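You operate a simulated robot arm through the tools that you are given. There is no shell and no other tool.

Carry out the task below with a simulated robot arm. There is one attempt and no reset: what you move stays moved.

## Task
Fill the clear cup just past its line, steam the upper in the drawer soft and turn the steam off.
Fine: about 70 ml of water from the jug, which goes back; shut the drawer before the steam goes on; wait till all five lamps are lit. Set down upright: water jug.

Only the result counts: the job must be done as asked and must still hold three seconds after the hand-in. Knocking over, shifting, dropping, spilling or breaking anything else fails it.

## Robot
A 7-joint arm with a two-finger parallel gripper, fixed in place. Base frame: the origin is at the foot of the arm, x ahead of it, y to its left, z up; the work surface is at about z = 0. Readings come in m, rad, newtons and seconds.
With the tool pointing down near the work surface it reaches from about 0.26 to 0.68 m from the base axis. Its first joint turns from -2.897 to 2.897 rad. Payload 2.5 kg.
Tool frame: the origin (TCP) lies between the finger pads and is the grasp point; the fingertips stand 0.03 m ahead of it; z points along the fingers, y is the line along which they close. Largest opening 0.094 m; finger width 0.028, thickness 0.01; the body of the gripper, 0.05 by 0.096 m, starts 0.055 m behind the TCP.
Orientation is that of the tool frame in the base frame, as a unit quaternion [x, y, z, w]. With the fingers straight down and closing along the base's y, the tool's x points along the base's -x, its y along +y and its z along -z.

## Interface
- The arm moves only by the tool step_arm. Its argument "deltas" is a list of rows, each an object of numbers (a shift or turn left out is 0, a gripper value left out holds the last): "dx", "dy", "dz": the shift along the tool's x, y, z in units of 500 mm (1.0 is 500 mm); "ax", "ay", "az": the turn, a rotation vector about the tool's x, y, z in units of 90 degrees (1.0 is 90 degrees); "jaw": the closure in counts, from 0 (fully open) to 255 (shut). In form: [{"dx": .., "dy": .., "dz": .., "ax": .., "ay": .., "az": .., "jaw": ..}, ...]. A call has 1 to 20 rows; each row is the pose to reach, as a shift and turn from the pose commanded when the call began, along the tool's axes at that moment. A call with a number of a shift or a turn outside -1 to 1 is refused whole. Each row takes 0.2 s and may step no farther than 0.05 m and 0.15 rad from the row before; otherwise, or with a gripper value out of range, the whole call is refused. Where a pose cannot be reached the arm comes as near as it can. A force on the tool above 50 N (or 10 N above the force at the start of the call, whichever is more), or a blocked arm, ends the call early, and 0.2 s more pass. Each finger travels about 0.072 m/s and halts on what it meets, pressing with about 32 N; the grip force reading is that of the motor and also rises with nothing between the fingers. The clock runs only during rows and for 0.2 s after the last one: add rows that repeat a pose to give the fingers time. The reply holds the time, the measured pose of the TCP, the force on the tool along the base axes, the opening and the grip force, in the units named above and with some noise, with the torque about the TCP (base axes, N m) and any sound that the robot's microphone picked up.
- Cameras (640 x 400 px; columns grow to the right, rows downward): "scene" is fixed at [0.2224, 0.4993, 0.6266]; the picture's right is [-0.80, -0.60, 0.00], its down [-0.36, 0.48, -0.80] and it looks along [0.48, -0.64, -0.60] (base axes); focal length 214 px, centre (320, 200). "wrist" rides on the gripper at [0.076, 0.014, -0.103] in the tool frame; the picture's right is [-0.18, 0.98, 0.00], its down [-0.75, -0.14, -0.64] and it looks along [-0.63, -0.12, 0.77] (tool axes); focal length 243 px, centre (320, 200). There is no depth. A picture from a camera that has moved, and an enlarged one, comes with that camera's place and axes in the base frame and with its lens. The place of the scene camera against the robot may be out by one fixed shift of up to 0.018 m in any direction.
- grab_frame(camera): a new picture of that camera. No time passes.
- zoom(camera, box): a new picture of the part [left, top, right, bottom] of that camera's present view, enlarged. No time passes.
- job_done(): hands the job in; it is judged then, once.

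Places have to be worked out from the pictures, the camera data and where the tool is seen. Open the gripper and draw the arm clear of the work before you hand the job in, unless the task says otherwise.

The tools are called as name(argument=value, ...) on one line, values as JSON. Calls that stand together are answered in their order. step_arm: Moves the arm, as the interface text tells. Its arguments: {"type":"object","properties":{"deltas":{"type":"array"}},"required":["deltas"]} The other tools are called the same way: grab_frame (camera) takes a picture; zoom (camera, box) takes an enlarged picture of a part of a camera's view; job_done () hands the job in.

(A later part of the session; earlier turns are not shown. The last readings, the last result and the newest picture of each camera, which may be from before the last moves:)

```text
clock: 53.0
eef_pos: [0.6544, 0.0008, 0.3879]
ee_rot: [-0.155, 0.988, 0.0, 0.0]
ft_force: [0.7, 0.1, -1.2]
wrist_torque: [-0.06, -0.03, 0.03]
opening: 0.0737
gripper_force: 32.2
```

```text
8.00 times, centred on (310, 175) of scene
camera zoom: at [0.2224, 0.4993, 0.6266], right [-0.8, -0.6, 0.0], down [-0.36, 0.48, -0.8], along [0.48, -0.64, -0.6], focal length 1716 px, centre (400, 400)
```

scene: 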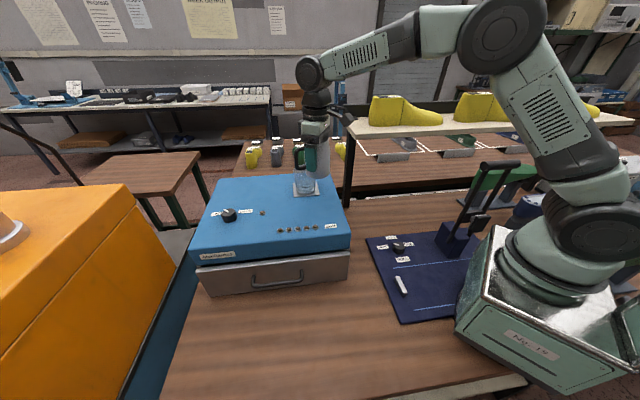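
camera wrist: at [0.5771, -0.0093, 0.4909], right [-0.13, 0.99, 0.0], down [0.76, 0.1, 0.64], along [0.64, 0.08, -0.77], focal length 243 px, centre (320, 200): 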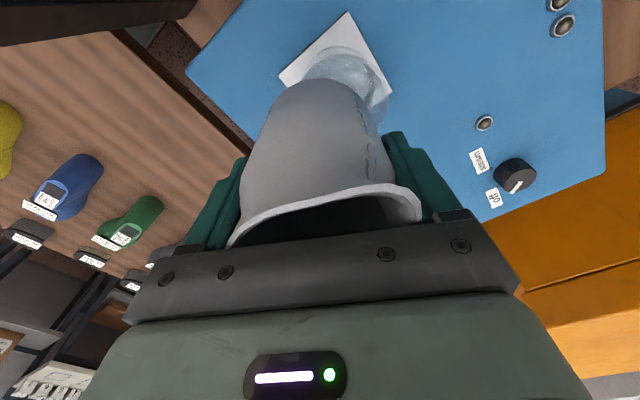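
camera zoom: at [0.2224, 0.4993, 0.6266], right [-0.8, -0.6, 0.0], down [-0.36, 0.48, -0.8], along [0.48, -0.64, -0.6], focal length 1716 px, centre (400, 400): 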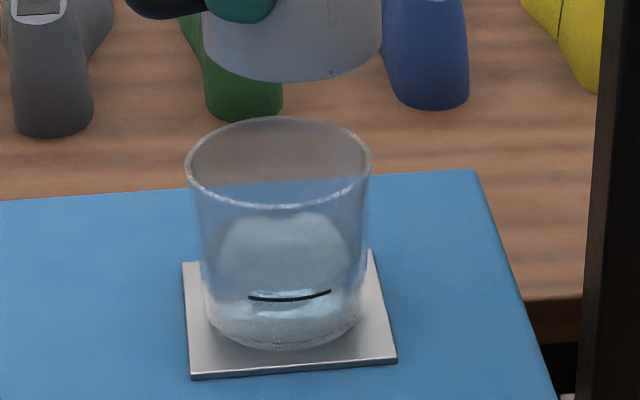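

The trickle creeps slowly toward the jug's base edge, which lies above the cup. I centre the drip edge slightly better and wait about 4 s.

step_arm(deltas=[{"dx": -0.0139, "dy": 0.0039}, {"dx": -0.0139, "dy": 0.0039}, {"dx": -0.0139, "dy": 0.0039}, {"dx": -0.0139, "dy": 0.0039}, {"dx": -0.0139, "dy": 0.0039}, {"dx": -0.0139, "dy": 0.0039}, {"dx": -0.0139, "dy": 0.0039}, {"dx": -0.0139, "dy": 0.0039}, {"dx": -0.0139, "dy": 0.0039}, {"dx": -0.0139, "dy": 0.0039}, {"dx": -0.0139, "dy": 0.0039}, {"dx": -0.0139, "dy": 0.0039}, {"dx": -0.0139, "dy": 0.0039}, {"dx": -0.0139, "dy": 0.0039}, {"dx": -0.0139, "dy": 0.0039}, {"dx": -0.0139, "dy": 0.0039}, {"dx": -0.0139, "dy": 0.0039}, {"dx": -0.0139, "dy": 0.0039}, {"dx": -0.0139, "dy": 0.0039}, {"dx": -0.0139, "dy": 0.0039}])

zoom(camera="wrist", box=[230, 20, 440, 240])

zoom(camera="scene", box=[290, 150, 330, 200])

```text
clock: 57.2
eef_pos: [0.6597, 0.0039, 0.3878]
ee_rot: [-0.156, 0.988, 0.0, 0.0]
ft_force: [0.8, -0.4, -1.8]
wrist_torque: [-0.04, 0.01, -0.03]
opening: 0.0735
gripper_force: 32.1
```

```text
1.82 times, centred on (335, 130) of wrist
camera zoom: at [0.5821, -0.0054, 0.4899], right [-0.13, 0.99, 0.0], down [0.76, 0.1, 0.64], along [0.64, 0.08, -0.77], focal length 441 px, centre (293, 327)
```

zoom: 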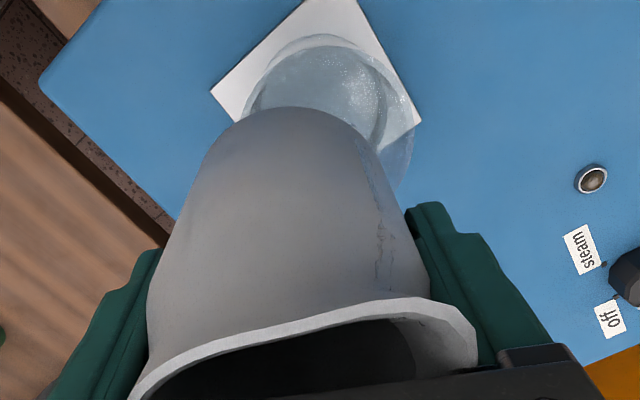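

```text
8.00 times, centred on (310, 175) of scene
camera zoom: at [0.2224, 0.4993, 0.6266], right [-0.8, -0.6, 0.0], down [-0.36, 0.48, -0.8], along [0.48, -0.64, -0.6], focal length 1716 px, centre (400, 400)
```

zoom: 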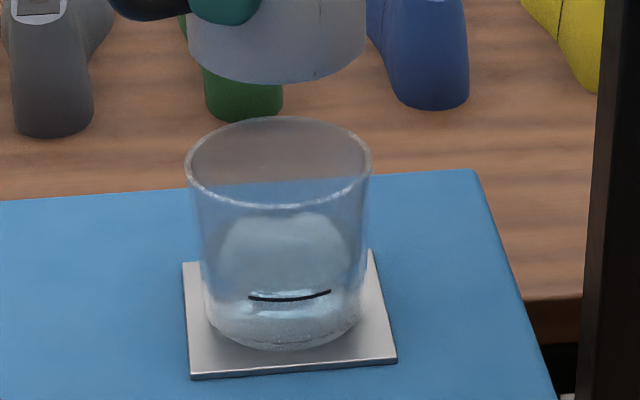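

The streak has thinned out. I wait a further 4 s over the cup.

step_arm(deltas=[{"dx": 0.0}, {"dx": 0.0}, {"dx": 0.0}, {"dx": 0.0}, {"dx": 0.0}, {"dx": 0.0}, {"dx": 0.0}, {"dx": 0.0}, {"dx": 0.0}, {"dx": 0.0}, {"dx": 0.0}, {"dx": 0.0}, {"dx": 0.0}, {"dx": 0.0}, {"dx": 0.0}, {"dx": 0.0}, {"dx": 0.0}, {"dx": 0.0}, {"dx": 0.0}, {"dx": 0.0}])

zoom(camera="wrist", box=[310, 60, 410, 190])

zoom(camera="scene", box=[295, 135, 325, 172])

```text
clock: 61.4
eef_pos: [0.6603, 0.0036, 0.3861]
ee_rot: [-0.156, 0.988, 0.0, 0.0]
ft_force: [0.3, -0.4, -1.0]
wrist_torque: [-0.03, -0.01, 0.02]
opening: 0.0734
gripper_force: 31.8
```

```text
3.08 times, centred on (360, 125) of wrist
camera zoom: at [0.5821, -0.0054, 0.4899], right [-0.13, 0.99, 0.0], down [0.76, 0.1, 0.64], along [0.64, 0.08, -0.77], focal length 746 px, centre (197, 431)
```

zoom: 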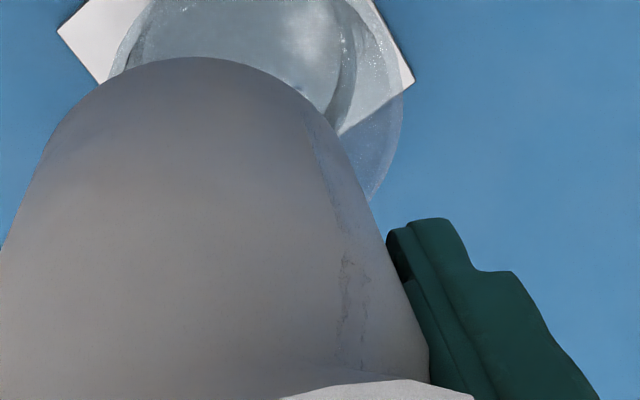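

```text
10.81 times, centred on (310, 154) of scene
camera zoom: at [0.2224, 0.4993, 0.6266], right [-0.8, -0.6, 0.0], down [-0.36, 0.48, -0.8], along [0.48, -0.64, -0.6], focal length 2319 px, centre (428, 703)
```

zoom: 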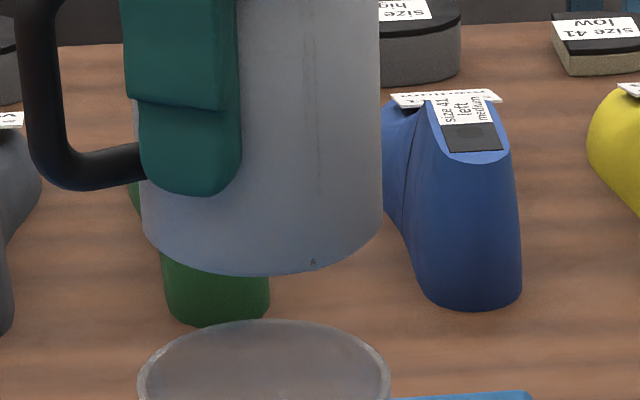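

Only a negligible film remains. I carry the jug upright back to above its original place.

step_arm(deltas=[{"dx": 0.06, "dy": 0.052, "dz": -0.01}, {"dx": 0.12, "dy": 0.104, "dz": -0.01}, {"dx": 0.18, "dy": 0.156, "dz": 0.0}, {"dx": 0.24, "dy": 0.208, "dz": 0.02}, {"dx": 0.3, "dy": 0.26, "dz": 0.04}, {"dx": 0.36, "dy": 0.312, "dz": 0.06}, {"dx": 0.42, "dy": 0.364, "dz": 0.08}, {"dx": 0.48, "dy": 0.416, "dz": 0.1}, {"dx": 0.54, "dy": 0.468, "dz": 0.12}, {"dx": 0.6, "dy": 0.52, "dz": 0.14}, {"dx": 0.66, "dy": 0.572, "dz": 0.16}, {"dx": 0.7194, "dy": 0.6235, "dz": 0.174}, {"dx": 0.7194, "dy": 0.6235, "dz": 0.174}, {"dx": 0.7194, "dy": 0.6235, "dz": 0.174}])

grab_frame(camera="scene")

grab_frame(camera="wrist")

```text
clock: 64.4
eef_pos: [0.223, 0.1907, 0.3017]
ee_rot: [-0.157, 0.988, 0.0, 0.0]
ft_force: [0.1, -0.6, -1.1]
wrist_torque: [0.03, 0.01, 0.02]
opening: 0.0736
gripper_force: 32.4
```

```text
taken
```

scene: 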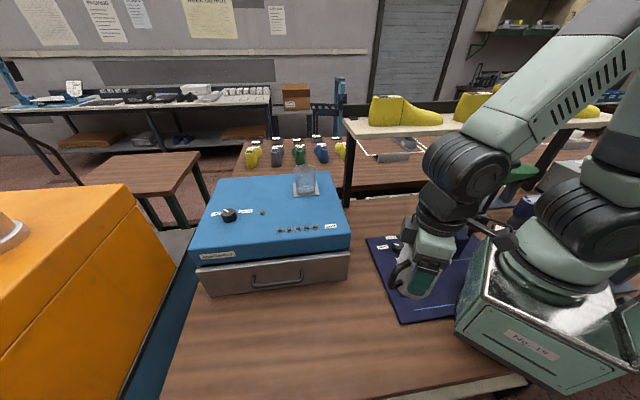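

```text
taken
camera wrist: at [0.1447, 0.1806, 0.4052], right [-0.13, 0.99, 0.0], down [0.76, 0.1, 0.64], along [0.64, 0.08, -0.77], focal length 243 px, centre (320, 200)
```

wrist: 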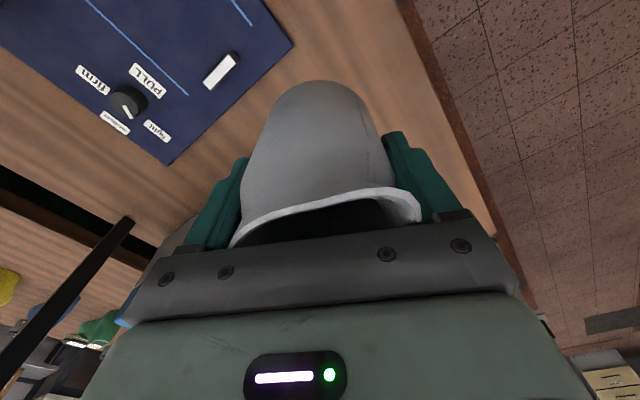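

Jug is above its original spot, upright. I lower it to just above the bench.

step_arm(deltas=[{"dz": 0.08}, {"dz": 0.16}, {"dz": 0.24}, {"dz": 0.32}, {"dz": 0.39}, {"dz": 0.44}, {"dz": 0.465}, {"dz": 0.465}])

```text
clock: 66.2
eef_pos: [0.2239, 0.1878, 0.0678]
ee_rot: [-0.156, 0.988, 0.0, 0.0]
ft_force: [-0.7, 0.1, -1.1]
wrist_torque: [0.04, 0.01, 0.02]
opening: 0.0734
gripper_force: 31.8
```

About 1 cm to go; I lower in small steps, watching for the contact force.

step_arm(deltas=[{"dz": 0.006}, {"dz": 0.012}, {"dz": 0.016}, {"dz": 0.016}])

```text
clock: 67.2
eef_pos: [0.2231, 0.1904, 0.0608]
ee_rot: [-0.156, 0.988, 0.0, 0.0]
ft_force: [-0.2, 0.3, -1.4]
wrist_torque: [-0.02, 0.0, 0.0]
opening: 0.0736
gripper_force: 31.7
```

step_arm(deltas=[{"dz": 0.003}, {"dz": 0.005}, {"dz": 0.005}])

zoom(camera="scene", box=[355, 260, 455, 360])

```text
clock: 68.0
eef_pos: [0.2218, 0.1906, 0.0602]
ee_rot: [-0.155, 0.988, 0.001, 0.0]
ft_force: [-4.5, -7.4, 26.9]
wrist_torque: [0.1, -0.2, -0.1]
opening: 0.0735
gripper_force: 31.5
```

```text
4.00 times, centred on (405, 310) of scene
camera zoom: at [0.2224, 0.4993, 0.6266], right [-0.8, -0.6, 0.0], down [-0.36, 0.48, -0.8], along [0.48, -0.64, -0.6], focal length 858 px, centre (-20, -240)
```

zoom: 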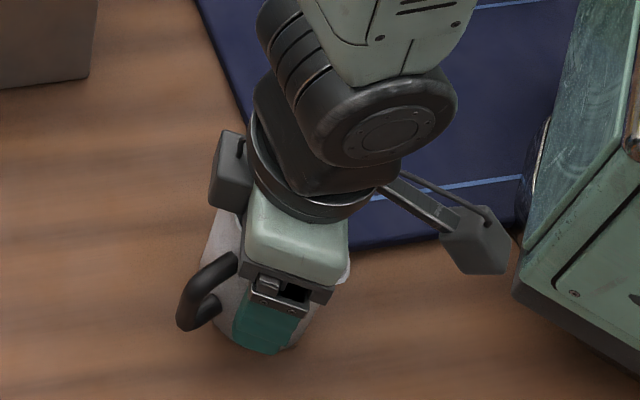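

The jug touches the bench (27 N). I relieve the press by ~1 mm, then open the jaws.

step_arm(deltas=[{"dz": -0.0025}, {"dz": -0.0025}])

```text
clock: 68.6
eef_pos: [0.223, 0.1915, 0.0598]
ee_rot: [-0.156, 0.988, 0.001, 0.0]
ft_force: [-0.9, -0.4, -1.5]
wrist_torque: [0.03, 0.03, 0.0]
opening: 0.0737
gripper_force: 32.4
```

Nearly no contact force now, so the jug is within a millimetre of the bench. I lower half a millimetre and open the jaws.

step_arm(deltas=[{"dz": 0.001}, {"dz": 0.001}, {"dz": 0.001, "jaw": 200}, {"dz": 0.001, "jaw": 0}, {"dz": 0.001, "jaw": 0}, {"dz": 0.001, "jaw": 0}])

zoom(camera="scene", box=[355, 260, 455, 360])

grab_frame(camera="wrist")

```text
clock: 70.0
eef_pos: [0.2231, 0.1915, 0.0589]
ee_rot: [-0.155, 0.988, 0.0, 0.001]
ft_force: [-0.1, 0.4, 0.2]
wrist_torque: [-0.02, 0.0, 0.03]
opening: 0.0942
gripper_force: 0.0
```

```text
4.00 times, centred on (405, 310) of scene
camera zoom: at [0.2224, 0.4993, 0.6266], right [-0.8, -0.6, 0.0], down [-0.36, 0.48, -0.8], along [0.48, -0.64, -0.6], focal length 858 px, centre (-20, -240)
```

zoom: 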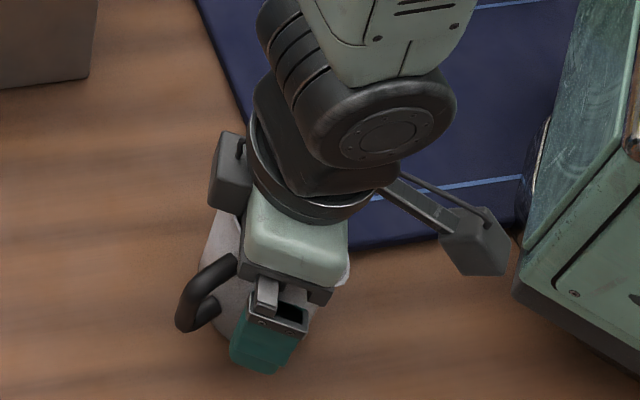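

```text
taken
camera wrist: at [0.1451, 0.1817, 0.1617], right [-0.13, 0.99, 0.0], down [0.76, 0.1, 0.64], along [0.64, 0.08, -0.77], focal length 243 px, centre (320, 200)
```

wrist: 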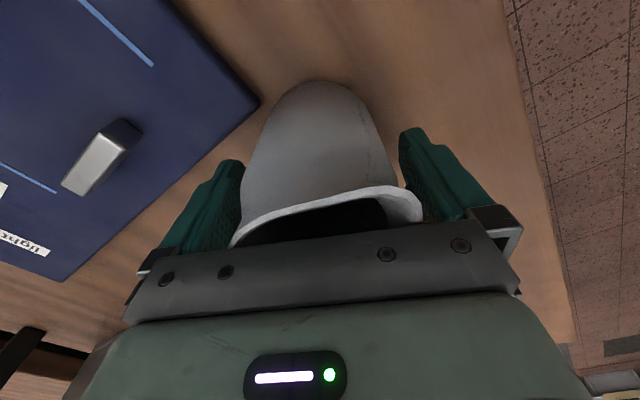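

The jaws are open and the jug stands upright. I rise straight up clear of it.

step_arm(deltas=[{"dz": -0.04}, {"dz": -0.1}, {"dz": -0.19}, {"dz": -0.28}, {"dz": -0.37}, {"dz": -0.46}, {"dz": -0.55}, {"dz": -0.64}, {"dz": -0.64}])

grab_frame(camera="wrist")

zoom(camera="scene", box=[340, 210, 500, 360])

zoom(camera="scene", box=[299, 176, 317, 194])

```text
clock: 72.0
eef_pos: [0.2209, 0.1915, 0.3794]
ee_rot: [-0.155, 0.988, 0.0, -0.002]
ft_force: [-0.8, -0.2, -0.3]
wrist_torque: [-0.03, 0.02, 0.0]
opening: 0.0941
gripper_force: 0.0
```

```text
taken
camera wrist: at [0.1435, 0.1824, 0.4826], right [-0.13, 0.99, 0.0], down [0.76, 0.1, 0.64], along [0.64, 0.08, -0.77], focal length 243 px, centre (320, 200)
```

wrist: 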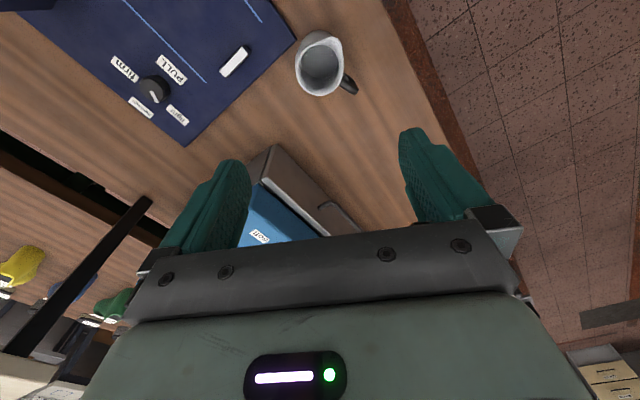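

```text
2.67 times, centred on (420, 285) of scene
camera zoom: at [0.2224, 0.4993, 0.6266], right [-0.8, -0.6, 0.0], down [-0.36, 0.48, -0.8], along [0.48, -0.64, -0.6], focal length 572 px, centre (53, -27)
```

zoom: 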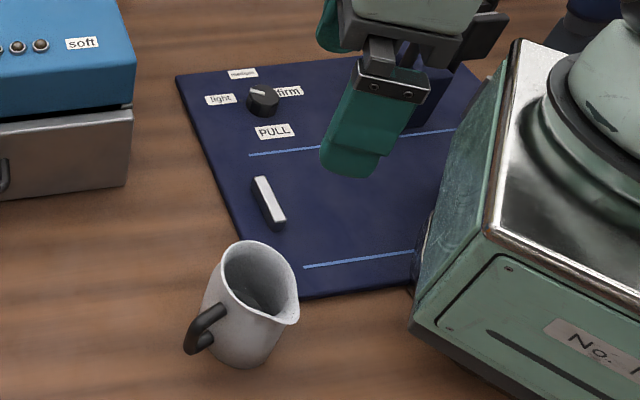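

```text
16.00 times, centred on (308, 185) of scene
camera zoom: at [0.2224, 0.4993, 0.6266], right [-0.8, -0.6, 0.0], down [-0.36, 0.48, -0.8], along [0.48, -0.64, -0.6], focal length 3432 px, centre (512, 440)
```

zoom: 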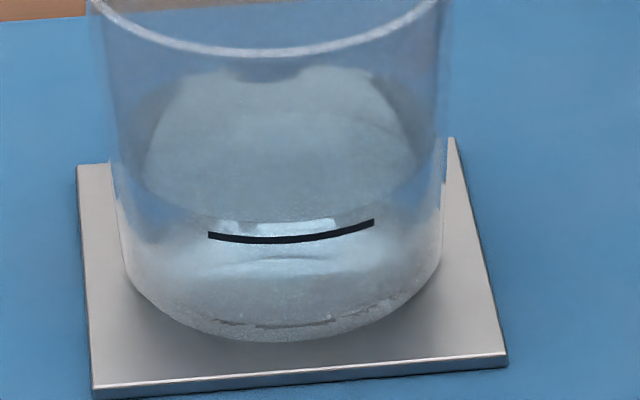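

The calm water edge now sits clearly just above the line, and the jug stands upright in its place. Next the knob: I enlarge it in the scene view.

zoom(camera="scene", box=[205, 195, 275, 235])

zoom(camera="scene", box=[215, 200, 245, 225])

```text
9.14 times, centred on (240, 215) of scene
camera zoom: at [0.2224, 0.4993, 0.6266], right [-0.8, -0.6, 0.0], down [-0.36, 0.48, -0.8], along [0.48, -0.64, -0.6], focal length 1961 px, centre (1051, 63)
```

zoom: 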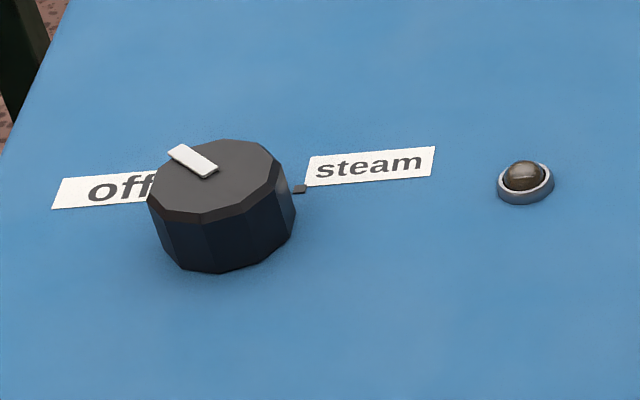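

```text
16.00 times, centred on (230, 212) of scene
camera zoom: at [0.2224, 0.4993, 0.6266], right [-0.8, -0.6, 0.0], down [-0.36, 0.48, -0.8], along [0.48, -0.64, -0.6], focal length 3432 px, centre (1760, 0)
```

zoom: 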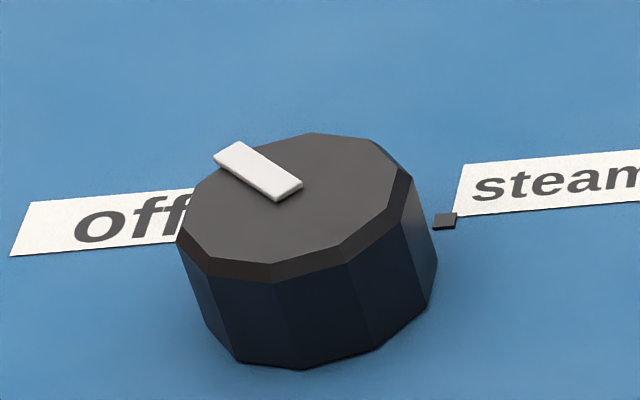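

The knob's white pointer aims along +x (off), and the steam tick lies at about −85…−90° azimuth from the knob centre (≈0.728, 0.275, top z≈0.217). So it needs about a 90° clockwise turn. I move over the steamer with the tool yawed toward 50°, jaws open, for a closer look.

step_arm(deltas=[{"dx": -0.0828, "dy": -0.0194, "dz": -0.0103, "az": -0.0445}, {"dx": -0.1656, "dy": -0.0388, "dz": -0.0205, "az": -0.089}, {"dx": -0.2484, "dy": -0.0582, "dz": -0.0308, "az": -0.1335}, {"dx": -0.3312, "dy": -0.0776, "dz": -0.041, "az": -0.178}, {"dx": -0.414, "dy": -0.097, "dz": -0.0513, "az": -0.2225}, {"dx": -0.4968, "dy": -0.1165, "dz": -0.0615, "az": -0.267}, {"dx": -0.5796, "dy": -0.136, "dz": -0.0718, "az": -0.3115}, {"dx": -0.6624, "dy": -0.1553, "dz": -0.082, "az": -0.356}, {"dx": -0.6624, "dy": -0.1553, "dz": -0.082, "az": -0.356}])

grab_frame(camera="wrist")

```text
clock: 74.0
eef_pos: [0.5595, 0.2188, 0.4178]
ee_rot: [-0.423, 0.906, 0.0, -0.001]
ft_force: [0.9, -0.1, 0.7]
wrist_torque: [0.01, -0.02, -0.03]
opening: 0.0941
gripper_force: 0.1
```

```text
taken
camera wrist: at [0.5002, 0.1706, 0.5209], right [-0.63, 0.77, 0.0], down [0.59, 0.49, 0.64], along [0.5, 0.41, -0.77], focal length 243 px, centre (320, 200)
```

wrist: 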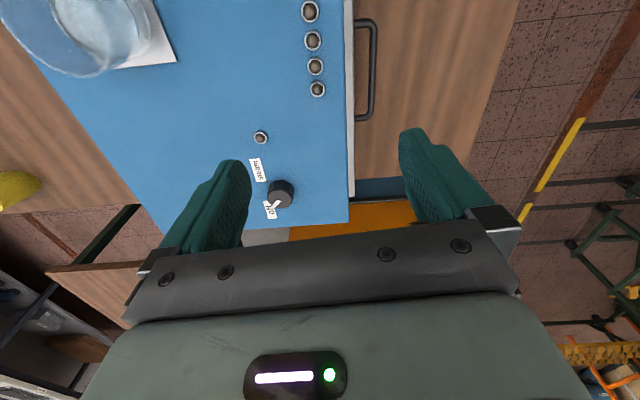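

zoom(camera="wrist", box=[235, 145, 325, 235])

zoom(camera="wrist", box=[0, 0, 180, 90])

```text
4.44 times, centred on (280, 190) of wrist
camera zoom: at [0.5002, 0.1706, 0.5209], right [-0.63, 0.77, 0.0], down [0.59, 0.49, 0.64], along [0.5, 0.41, -0.77], focal length 1078 px, centre (498, 244)
```

zoom: 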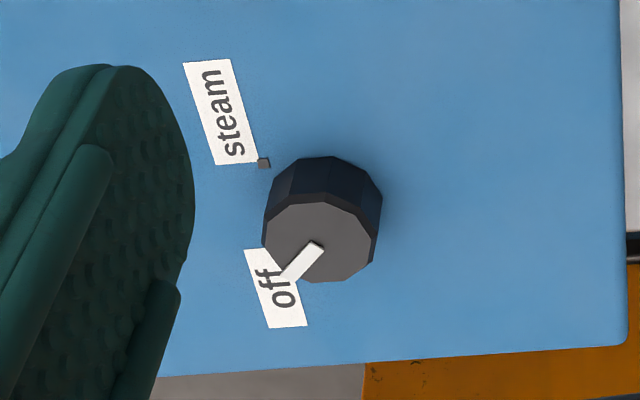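

```text
3.56 times, centred on (90, 45) of wrist
camera zoom: at [0.5002, 0.1706, 0.5209], right [-0.63, 0.77, 0.0], down [0.59, 0.49, 0.64], along [0.5, 0.41, -0.77], focal length 863 px, centre (1138, 751)
```

zoom: 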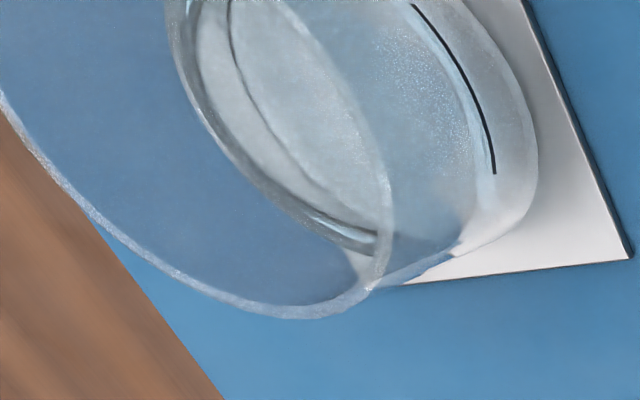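

Wrist view puts the knob top near (0.734, 0.279). I tilt the tool 30° outward and move above the knob to test the reach, staying about 10 cm above the steamer top.

step_arm(deltas=[{"dx": -0.058, "dy": -0.038, "dz": 0.03, "ay": -0.067}, {"dx": -0.116, "dy": -0.076, "dz": 0.06, "ay": -0.133}, {"dx": -0.174, "dy": -0.114, "dz": 0.09, "ay": -0.2}, {"dx": -0.232, "dy": -0.152, "dz": 0.12, "ay": -0.267}, {"dx": -0.2903, "dy": -0.1904, "dz": 0.1506, "ay": -0.333}, {"dx": -0.2903, "dy": -0.1904, "dz": 0.1506, "ay": -0.333}])

grab_frame(camera="wrist")

grab_frame(camera="scene")

```text
clock: 75.4
eef_pos: [0.7122, 0.2623, 0.3414]
ee_rot: [-0.408, 0.875, 0.11, 0.235]
ft_force: [0.8, -0.5, 0.4]
wrist_torque: [0.03, -0.02, 0.0]
opening: 0.0937
gripper_force: 0.1
out of reach, approached as far as the arm can: row 4, 5, 6
```

```text
taken
camera wrist: at [0.6247, 0.181, 0.3921], right [-0.65, 0.75, 0.09], down [0.32, 0.16, 0.93], along [0.69, 0.64, -0.35], focal length 243 px, centre (320, 200)
```

wrist: 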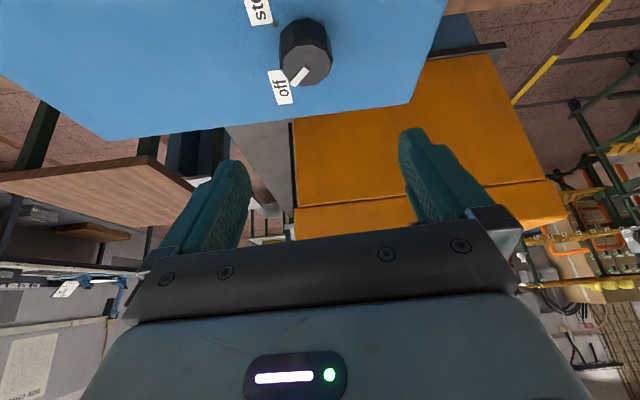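

```text
taken
```

scene: 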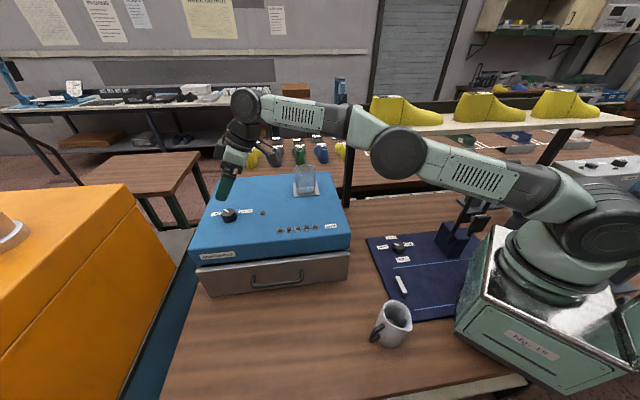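

The arm nearly reaches; lower down it will have slightly more. The jaws approach from the base side at 30° tilt. I enlarge the knob to fix its position and facets.

zoom(camera="wrist", box=[240, 0, 360, 110])

zoom(camera="scene", box=[190, 160, 270, 235])

```text
3.64 times, centred on (300, 55) of wrist
camera zoom: at [0.6247, 0.181, 0.3921], right [-0.65, 0.75, 0.09], down [0.32, 0.16, 0.93], along [0.69, 0.64, -0.35], focal length 882 px, centre (393, 727)
```

zoom: 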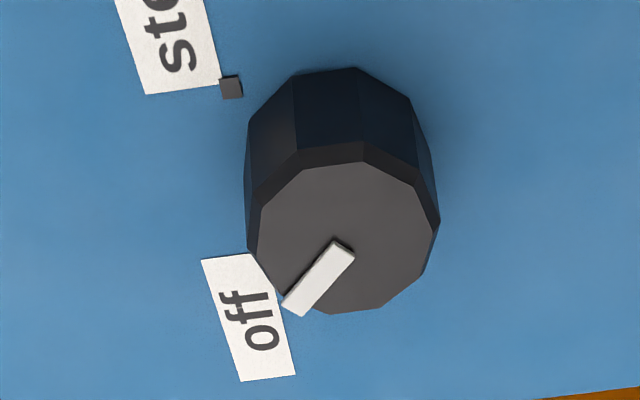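

```text
5.33 times, centred on (230, 198) of scene
camera zoom: at [0.2224, 0.4993, 0.6266], right [-0.8, -0.6, 0.0], down [-0.36, 0.48, -0.8], along [0.48, -0.64, -0.6], focal length 1144 px, centre (800, 213)
```

zoom: 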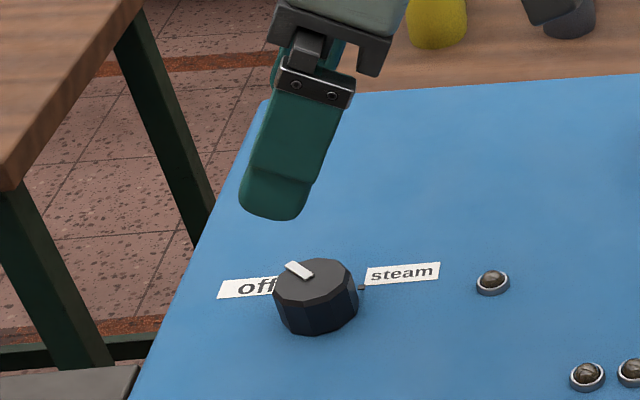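

From two wrist views the knob axis is at about (0.726, 0.2755), steamer top z≈0.209, knob top z≈0.232, with flats at multiples of 30° from the pointer. I'll turn the knob in two strokes with the tool at 35° tilt. First I yaw to azimuth 30°.

step_arm(deltas=[{"ax": 0.0373, "az": 0.064}, {"ax": 0.0745, "az": 0.1281}, {"ax": 0.1118, "az": 0.1921}, {"ax": 0.1118, "az": 0.1921}])

```text
clock: 76.4
eef_pos: [0.7105, 0.2617, 0.3415]
ee_rot: [-0.249, 0.933, 0.066, 0.25]
ft_force: [-1.1, 0.4, -0.4]
wrist_torque: [-0.01, -0.02, 0.01]
opening: 0.0941
gripper_force: 0.0
```

Yaw is right (≈29.7°). Now tilt to 35° and lower to about 6 cm above the grip pose, then check alignment.

step_arm(deltas=[{"dx": 0.0137, "dy": 0.0042, "dz": 0.0343, "ay": -0.0272}, {"dx": 0.0273, "dy": 0.0084, "dz": 0.0686, "ay": -0.0544}, {"dx": 0.0273, "dy": 0.0084, "dz": 0.0686, "ay": -0.0544}])

grab_frame(camera="wrist")

zoom(camera="scene", box=[190, 160, 270, 235])

```text
clock: 77.2
eef_pos: [0.7134, 0.2669, 0.304]
ee_rot: [-0.246, 0.922, 0.077, 0.291]
ft_force: [0.1, 0.7, -0.1]
wrist_torque: [0.02, 0.03, 0.0]
opening: 0.0939
gripper_force: 0.0
```

```text
taken
camera wrist: at [0.5999, 0.2188, 0.3446], right [-0.36, 0.93, 0.1], down [0.29, 0.0, 0.96], along [0.89, 0.37, -0.27], focal length 243 px, centre (320, 200)
```

wrist: 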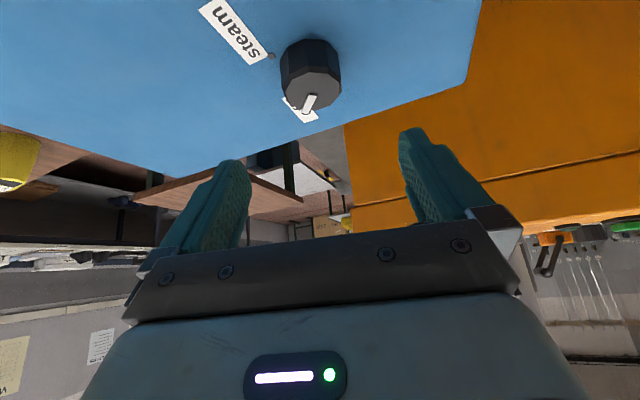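

```text
5.33 times, centred on (230, 198) of scene
camera zoom: at [0.2224, 0.4993, 0.6266], right [-0.8, -0.6, 0.0], down [-0.36, 0.48, -0.8], along [0.48, -0.64, -0.6], focal length 1144 px, centre (800, 213)
```

zoom: 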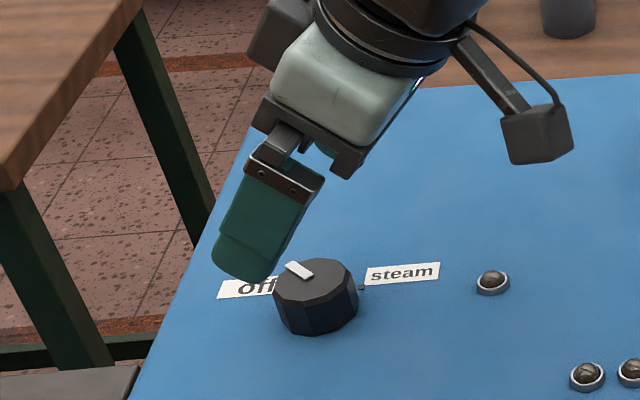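

Alignment looks close (lateral error ≈1 mm). I enlarge the wrist view to check before descending.

zoom(camera="wrist", box=[250, 20, 370, 140])

```text
3.33 times, centred on (310, 80) of wrist
camera zoom: at [0.5999, 0.2188, 0.3446], right [-0.36, 0.93, 0.1], down [0.29, 0.0, 0.96], along [0.89, 0.37, -0.27], focal length 809 px, centre (353, 600)
```

zoom: 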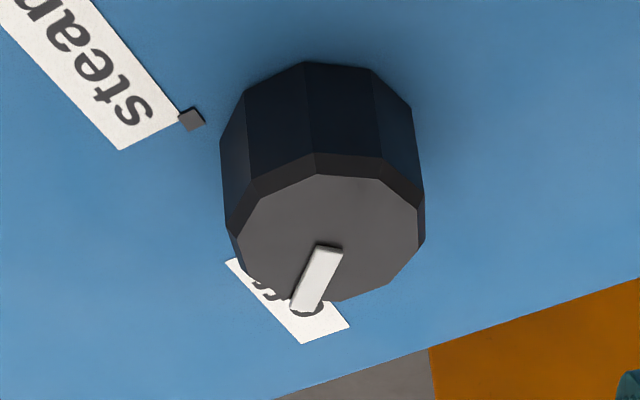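

Knob is centred between the fingers within a millimetre. I descend straight down around it.

step_arm(deltas=[{"dx": 0.02, "dz": 0.0285}, {"dx": 0.04, "dz": 0.057}, {"dx": 0.055, "dz": 0.079}, {"dx": 0.067, "dz": 0.0964}, {"dx": 0.067, "dz": 0.0964}])

grab_frame(camera="wrist")

zoom(camera="scene", box=[195, 175, 265, 235])

```text
clock: 78.4
eef_pos: [0.7125, 0.267, 0.245]
ee_rot: [-0.247, 0.921, 0.077, 0.291]
ft_force: [-0.4, -0.1, 0.4]
wrist_torque: [0.0, 0.0, 0.02]
opening: 0.0942
gripper_force: 0.0
```

```text
taken
camera wrist: at [0.6002, 0.2199, 0.286], right [-0.36, 0.93, 0.1], down [0.29, 0.0, 0.96], along [0.89, 0.37, -0.27], focal length 243 px, centre (320, 200)
```

wrist: 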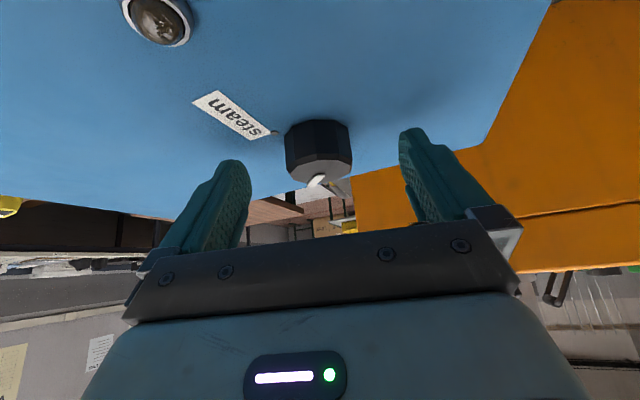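

```text
6.67 times, centred on (230, 205) of scene
camera zoom: at [0.2224, 0.4993, 0.6266], right [-0.8, -0.6, 0.0], down [-0.36, 0.48, -0.8], along [0.48, -0.64, -0.6], focal length 1430 px, centre (920, 167)
```

zoom: 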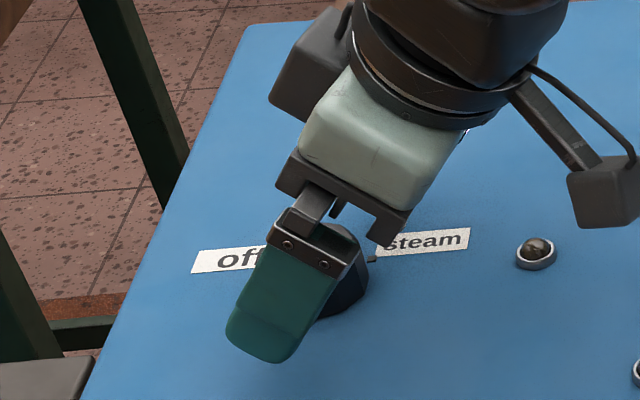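

The knob sits midway between the fingers at the right depth. I close on it.

step_arm(deltas=[{"jaw": 255}, {"jaw": 255}, {"jaw": 255}, {"jaw": 255}, {"jaw": 255}])

grab_frame(camera="wrist")

```text
clock: 79.6
eef_pos: [0.7132, 0.2654, 0.2457]
ee_rot: [-0.246, 0.922, 0.077, 0.29]
ft_force: [3.1, -3.6, -0.9]
wrist_torque: [0.12, 0.04, -0.08]
opening: 0.0413
gripper_force: 44.8
```

```text
taken
camera wrist: at [0.6005, 0.2194, 0.286], right [-0.36, 0.93, 0.1], down [0.29, 0.0, 0.96], along [0.89, 0.37, -0.27], focal length 243 px, centre (320, 200)
```

wrist: 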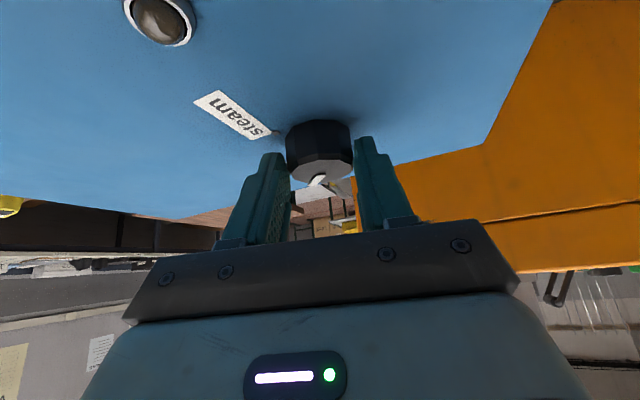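

Knob gripped at 0.041 m. I turn clockwise about the knob's vertical axis by 40° in small steps.

step_arm(deltas=[{"dx": -0.0002, "dy": 0.0041, "dz": 0.0002, "ax": 0.0508, "az": 0.0729}, {"dx": -0.001, "dy": 0.0082, "dz": 0.0007, "ax": 0.1017, "az": 0.1458}, {"dx": -0.0021, "dy": 0.0121, "dz": 0.0015, "ax": 0.1525, "az": 0.2187}, {"dx": -0.0037, "dy": 0.0158, "dz": 0.0026, "ax": 0.2034, "az": 0.2916}, {"dx": -0.0057, "dy": 0.0192, "dz": 0.004, "ax": 0.2542, "az": 0.3644}, {"dx": -0.0057, "dy": 0.0192, "dz": 0.004, "ax": 0.2542, "az": 0.3644}])

grab_frame(camera="wrist")

zoom(camera="scene", box=[195, 175, 345, 255])

```text
clock: 81.0
eef_pos: [0.711, 0.279, 0.2459]
ee_rot: [0.084, 0.95, -0.027, 0.298]
ft_force: [-9.7, -2.1, -0.4]
wrist_torque: [0.0, -0.27, -0.09]
opening: 0.0418
gripper_force: 44.9
```

```text
taken
camera wrist: at [0.5939, 0.3143, 0.2863], right [0.32, 0.94, 0.1], down [0.22, -0.18, 0.96], along [0.92, -0.28, -0.27], focal length 243 px, centre (320, 200)
```

wrist: 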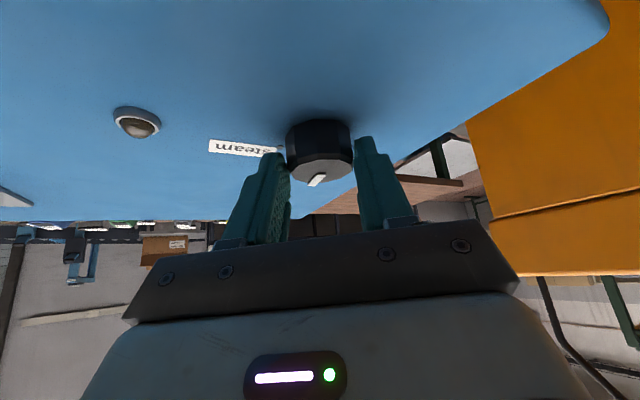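

```text
4.27 times, centred on (270, 215) of scene
camera zoom: at [0.2224, 0.4993, 0.6266], right [-0.8, -0.6, 0.0], down [-0.36, 0.48, -0.8], along [0.48, -0.64, -0.6], focal length 915 px, centre (533, 136)
```

zoom: 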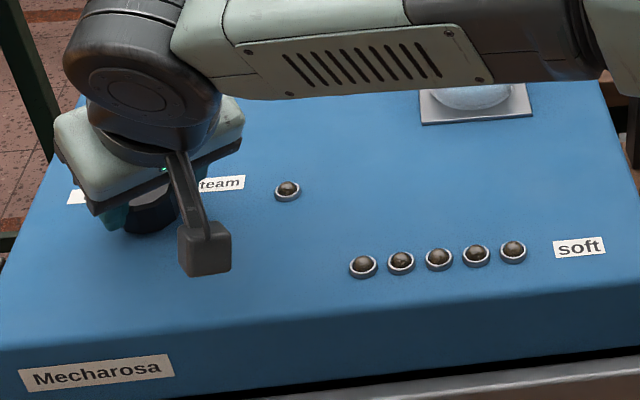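

The pointer has turned with the fingers, about 40°. I open the jaws and swing back 60° around the knob for the second stroke (fingers staying around it).

step_arm(deltas=[{"jaw": 0}, {"jaw": 0}, {"jaw": 0}, {"jaw": 0}])

step_arm(deltas=[{"dx": -0.0002, "dy": -0.0039, "dz": 0.0001, "ax": -0.0478, "az": -0.0683}, {"dx": -0.0008, "dy": -0.0077, "dz": 0.0006, "ax": -0.0956, "az": -0.1365}, {"dx": -0.0019, "dy": -0.0114, "dz": 0.0013, "ax": -0.1434, "az": -0.2048}, {"dx": -0.0033, "dy": -0.0149, "dz": 0.0023, "ax": -0.1912, "az": -0.2731}, {"dx": -0.005, "dy": -0.0181, "dz": 0.0035, "ax": -0.239, "az": -0.3413}, {"dx": -0.0071, "dy": -0.0211, "dz": 0.005, "ax": -0.2868, "az": -0.4096}, {"dx": -0.0096, "dy": -0.0236, "dz": 0.0067, "ax": -0.3346, "az": -0.4779}, {"dx": -0.0122, "dy": -0.0258, "dz": 0.0085, "ax": -0.3824, "az": -0.5461}, {"dx": -0.0122, "dy": -0.0258, "dz": 0.0085, "ax": -0.3824, "az": -0.5461}])

grab_frame(camera="wrist")

grab_frame(camera="scene")

```text
clock: 82.0
eef_pos: [0.7117, 0.2787, 0.2459]
ee_rot: [0.083, 0.95, -0.027, 0.299]
ft_force: [-1.0, -0.3, 0.7]
wrist_torque: [0.0, 0.01, 0.01]
opening: 0.0939
gripper_force: 0.0
```

```text
clock: 84.0
eef_pos: [0.7176, 0.264, 0.2476]
ee_rot: [-0.403, 0.864, 0.127, 0.273]
ft_force: [0.5, 0.7, 0.2]
wrist_torque: [-0.01, 0.03, -0.01]
opening: 0.094
gripper_force: 0.1
```

```text
taken
camera wrist: at [0.6274, 0.1809, 0.2871], right [-0.66, 0.75, 0.11], down [0.27, 0.1, 0.96], along [0.71, 0.66, -0.27], focal length 243 px, centre (320, 200)
```

wrist: 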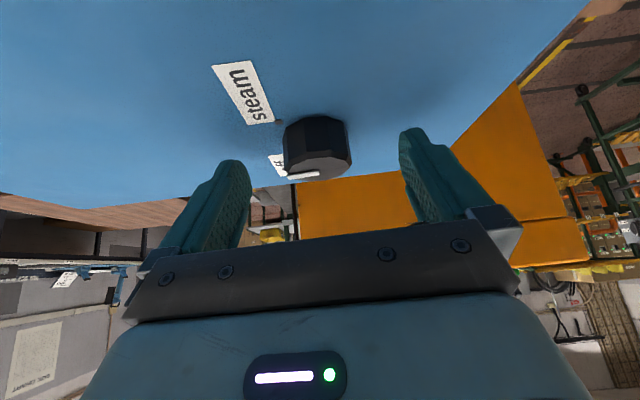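

```text
taken
```

scene: 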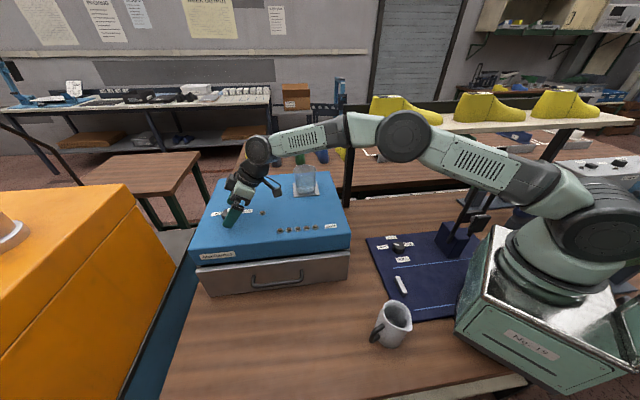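

The swing went clear. I enlarge the knob to see where its pointer stayed.

zoom(camera="wrist", box=[240, 90, 400, 200])

zoom(camera="scene", box=[205, 185, 275, 235])

```text
3.64 times, centred on (320, 145) of wrist
camera zoom: at [0.6274, 0.1809, 0.2871], right [-0.66, 0.75, 0.11], down [0.27, 0.1, 0.96], along [0.71, 0.66, -0.27], focal length 882 px, centre (320, 400)
```

zoom: 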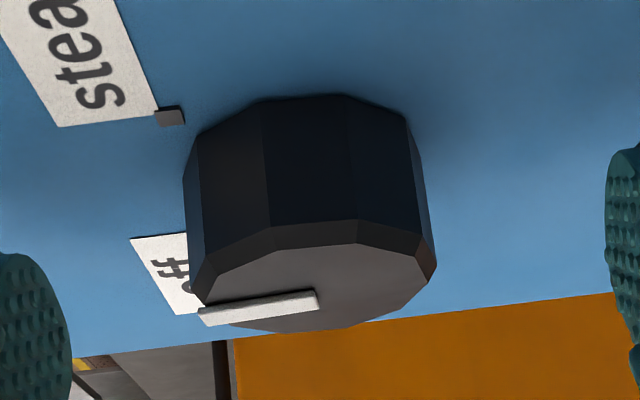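

```text
8.00 times, centred on (240, 210) of scene
camera zoom: at [0.2224, 0.4993, 0.6266], right [-0.8, -0.6, 0.0], down [-0.36, 0.48, -0.8], along [0.48, -0.64, -0.6], focal length 1716 px, centre (960, 120)
```

zoom: 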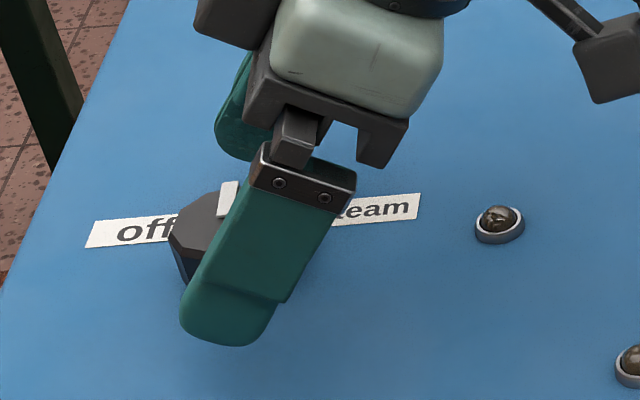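

Pointer stayed at about −40°. Fingers are aligned with a flat pair; I nudge slightly and close for the second stroke.

step_arm(deltas=[{"dx": 0.0017, "dy": -0.002, "dz": 0.0025}, {"dx": 0.0017, "dy": -0.002, "dz": 0.0025, "jaw": 255}, {"dx": 0.0017, "dy": -0.002, "dz": 0.0025}, {"dx": 0.0017, "dy": -0.002, "dz": 0.0025}, {"dx": 0.0017, "dy": -0.002, "dz": 0.0025}, {"dx": 0.0017, "dy": -0.002, "dz": 0.0025}])

grab_frame(camera="wrist")

```text
clock: 85.4
eef_pos: [0.7189, 0.2637, 0.2443]
ee_rot: [-0.402, 0.865, 0.126, 0.272]
ft_force: [5.9, 0.6, -2.8]
wrist_torque: [-0.1, -0.32, -0.04]
opening: 0.041
gripper_force: 45.1
```

```text
taken
camera wrist: at [0.6283, 0.1803, 0.2851], right [-0.65, 0.75, 0.11], down [0.27, 0.1, 0.96], along [0.71, 0.66, -0.27], focal length 243 px, centre (320, 200)
```

wrist: 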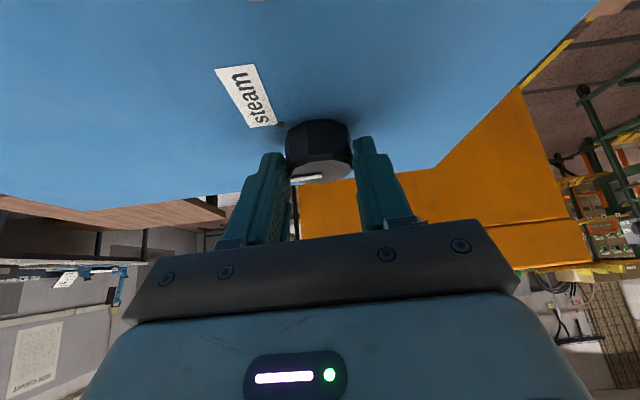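

Gripped again. I turn clockwise a further 50° to the steam mark.

step_arm(deltas=[{"dx": -0.0002, "dy": 0.0036, "dz": 0.0001, "ax": 0.0446, "az": 0.0637}, {"dx": -0.0007, "dy": 0.0072, "dz": 0.0005, "ax": 0.0892, "az": 0.1274}, {"dx": -0.0016, "dy": 0.0107, "dz": 0.0011, "ax": 0.1338, "az": 0.1911}, {"dx": -0.0029, "dy": 0.014, "dz": 0.002, "ax": 0.1785, "az": 0.2549}, {"dx": -0.0044, "dy": 0.0171, "dz": 0.0031, "ax": 0.2231, "az": 0.3186}, {"dx": -0.0063, "dy": 0.0199, "dz": 0.0044, "ax": 0.2677, "az": 0.3823}, {"dx": -0.0087, "dy": 0.0228, "dz": 0.0061, "ax": 0.3187, "az": 0.4551}, {"dx": -0.0087, "dy": 0.0228, "dz": 0.0061, "ax": 0.3187, "az": 0.4551}])

grab_frame(camera="wrist")

zoom(camera="scene", box=[195, 175, 345, 255])

```text
clock: 87.2
eef_pos: [0.7124, 0.2751, 0.2447]
ee_rot: [0.001, 0.954, 0.001, 0.3]
ft_force: [-10.0, -1.7, 8.2]
wrist_torque: [0.09, -0.05, -0.02]
opening: 0.0411
gripper_force: 45.5
```

```text
taken
camera wrist: at [0.5904, 0.2907, 0.2854], right [0.15, 0.98, 0.11], down [0.25, -0.14, 0.96], along [0.96, -0.12, -0.27], focal length 243 px, centre (320, 200)
```

wrist: 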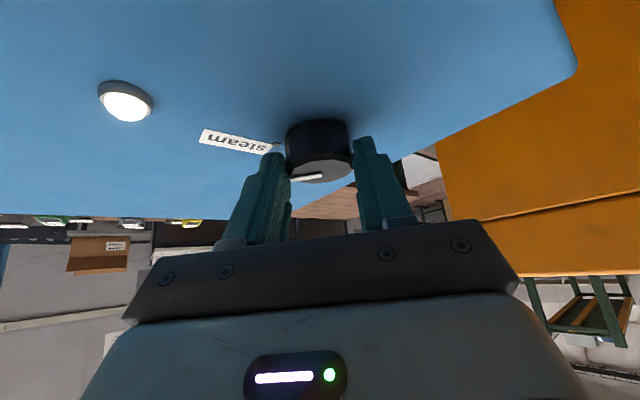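

```text
4.27 times, centred on (270, 215) of scene
camera zoom: at [0.2224, 0.4993, 0.6266], right [-0.8, -0.6, 0.0], down [-0.36, 0.48, -0.8], along [0.48, -0.64, -0.6], focal length 915 px, centre (533, 136)
```

zoom: 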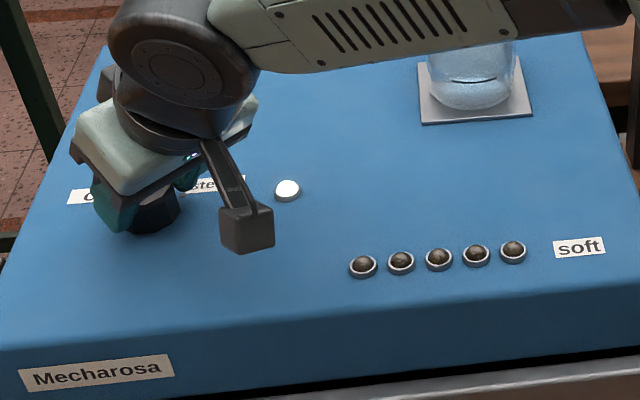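

The steam lamp is lit, so steam is on. I keep hold of the knob and watch the five lamps.

step_arm(deltas=[{"dx": 0.0}, {"dx": 0.0}, {"dx": 0.0}, {"dx": 0.0}, {"dx": 0.0}, {"dx": 0.0}, {"dx": 0.0}, {"dx": 0.0}, {"dx": 0.0}, {"dx": 0.0}])

zoom(camera="scene", box=[195, 175, 345, 255])

```text
clock: 89.4
eef_pos: [0.7121, 0.2763, 0.2442]
ee_rot: [0.0, 0.954, 0.0, 0.301]
ft_force: [-27.6, 1.4, 15.8]
wrist_torque: [-0.1, 0.45, -0.02]
opening: 0.0411
gripper_force: 44.7
```

```text
4.27 times, centred on (270, 215) of scene
camera zoom: at [0.2224, 0.4993, 0.6266], right [-0.8, -0.6, 0.0], down [-0.36, 0.48, -0.8], along [0.48, -0.64, -0.6], focal length 915 px, centre (533, 136)
```

zoom: 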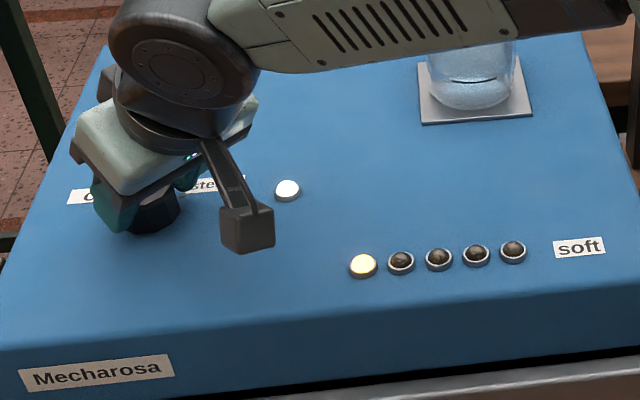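

First lamp lit. Side force on the tool is creeping up, so I shift 1.5 mm to relieve it and keep waiting.

step_arm(deltas=[{"dx": 0.0019, "dz": -0.0025}, {"dx": 0.0019, "dz": -0.0025}, {"dx": 0.0019, "dz": -0.0025}, {"dx": 0.0019, "dz": -0.0025}, {"dx": 0.0019, "dz": -0.0025}])

zoom(camera="scene", box=[195, 175, 345, 255])

```text
clock: 90.6
eef_pos: [0.7112, 0.2759, 0.2452]
ee_rot: [0.0, 0.954, 0.0, 0.3]
ft_force: [9.8, 14.2, -3.7]
wrist_torque: [0.3, -0.63, 0.24]
opening: 0.0405
gripper_force: 44.6
```

```text
4.27 times, centred on (270, 215) of scene
camera zoom: at [0.2224, 0.4993, 0.6266], right [-0.8, -0.6, 0.0], down [-0.36, 0.48, -0.8], along [0.48, -0.64, -0.6], focal length 915 px, centre (533, 136)
```

zoom: 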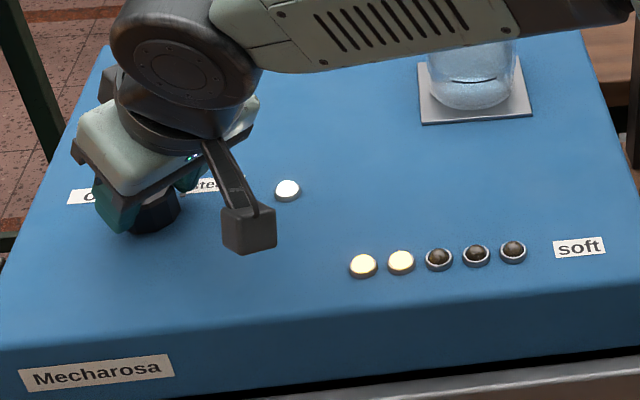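

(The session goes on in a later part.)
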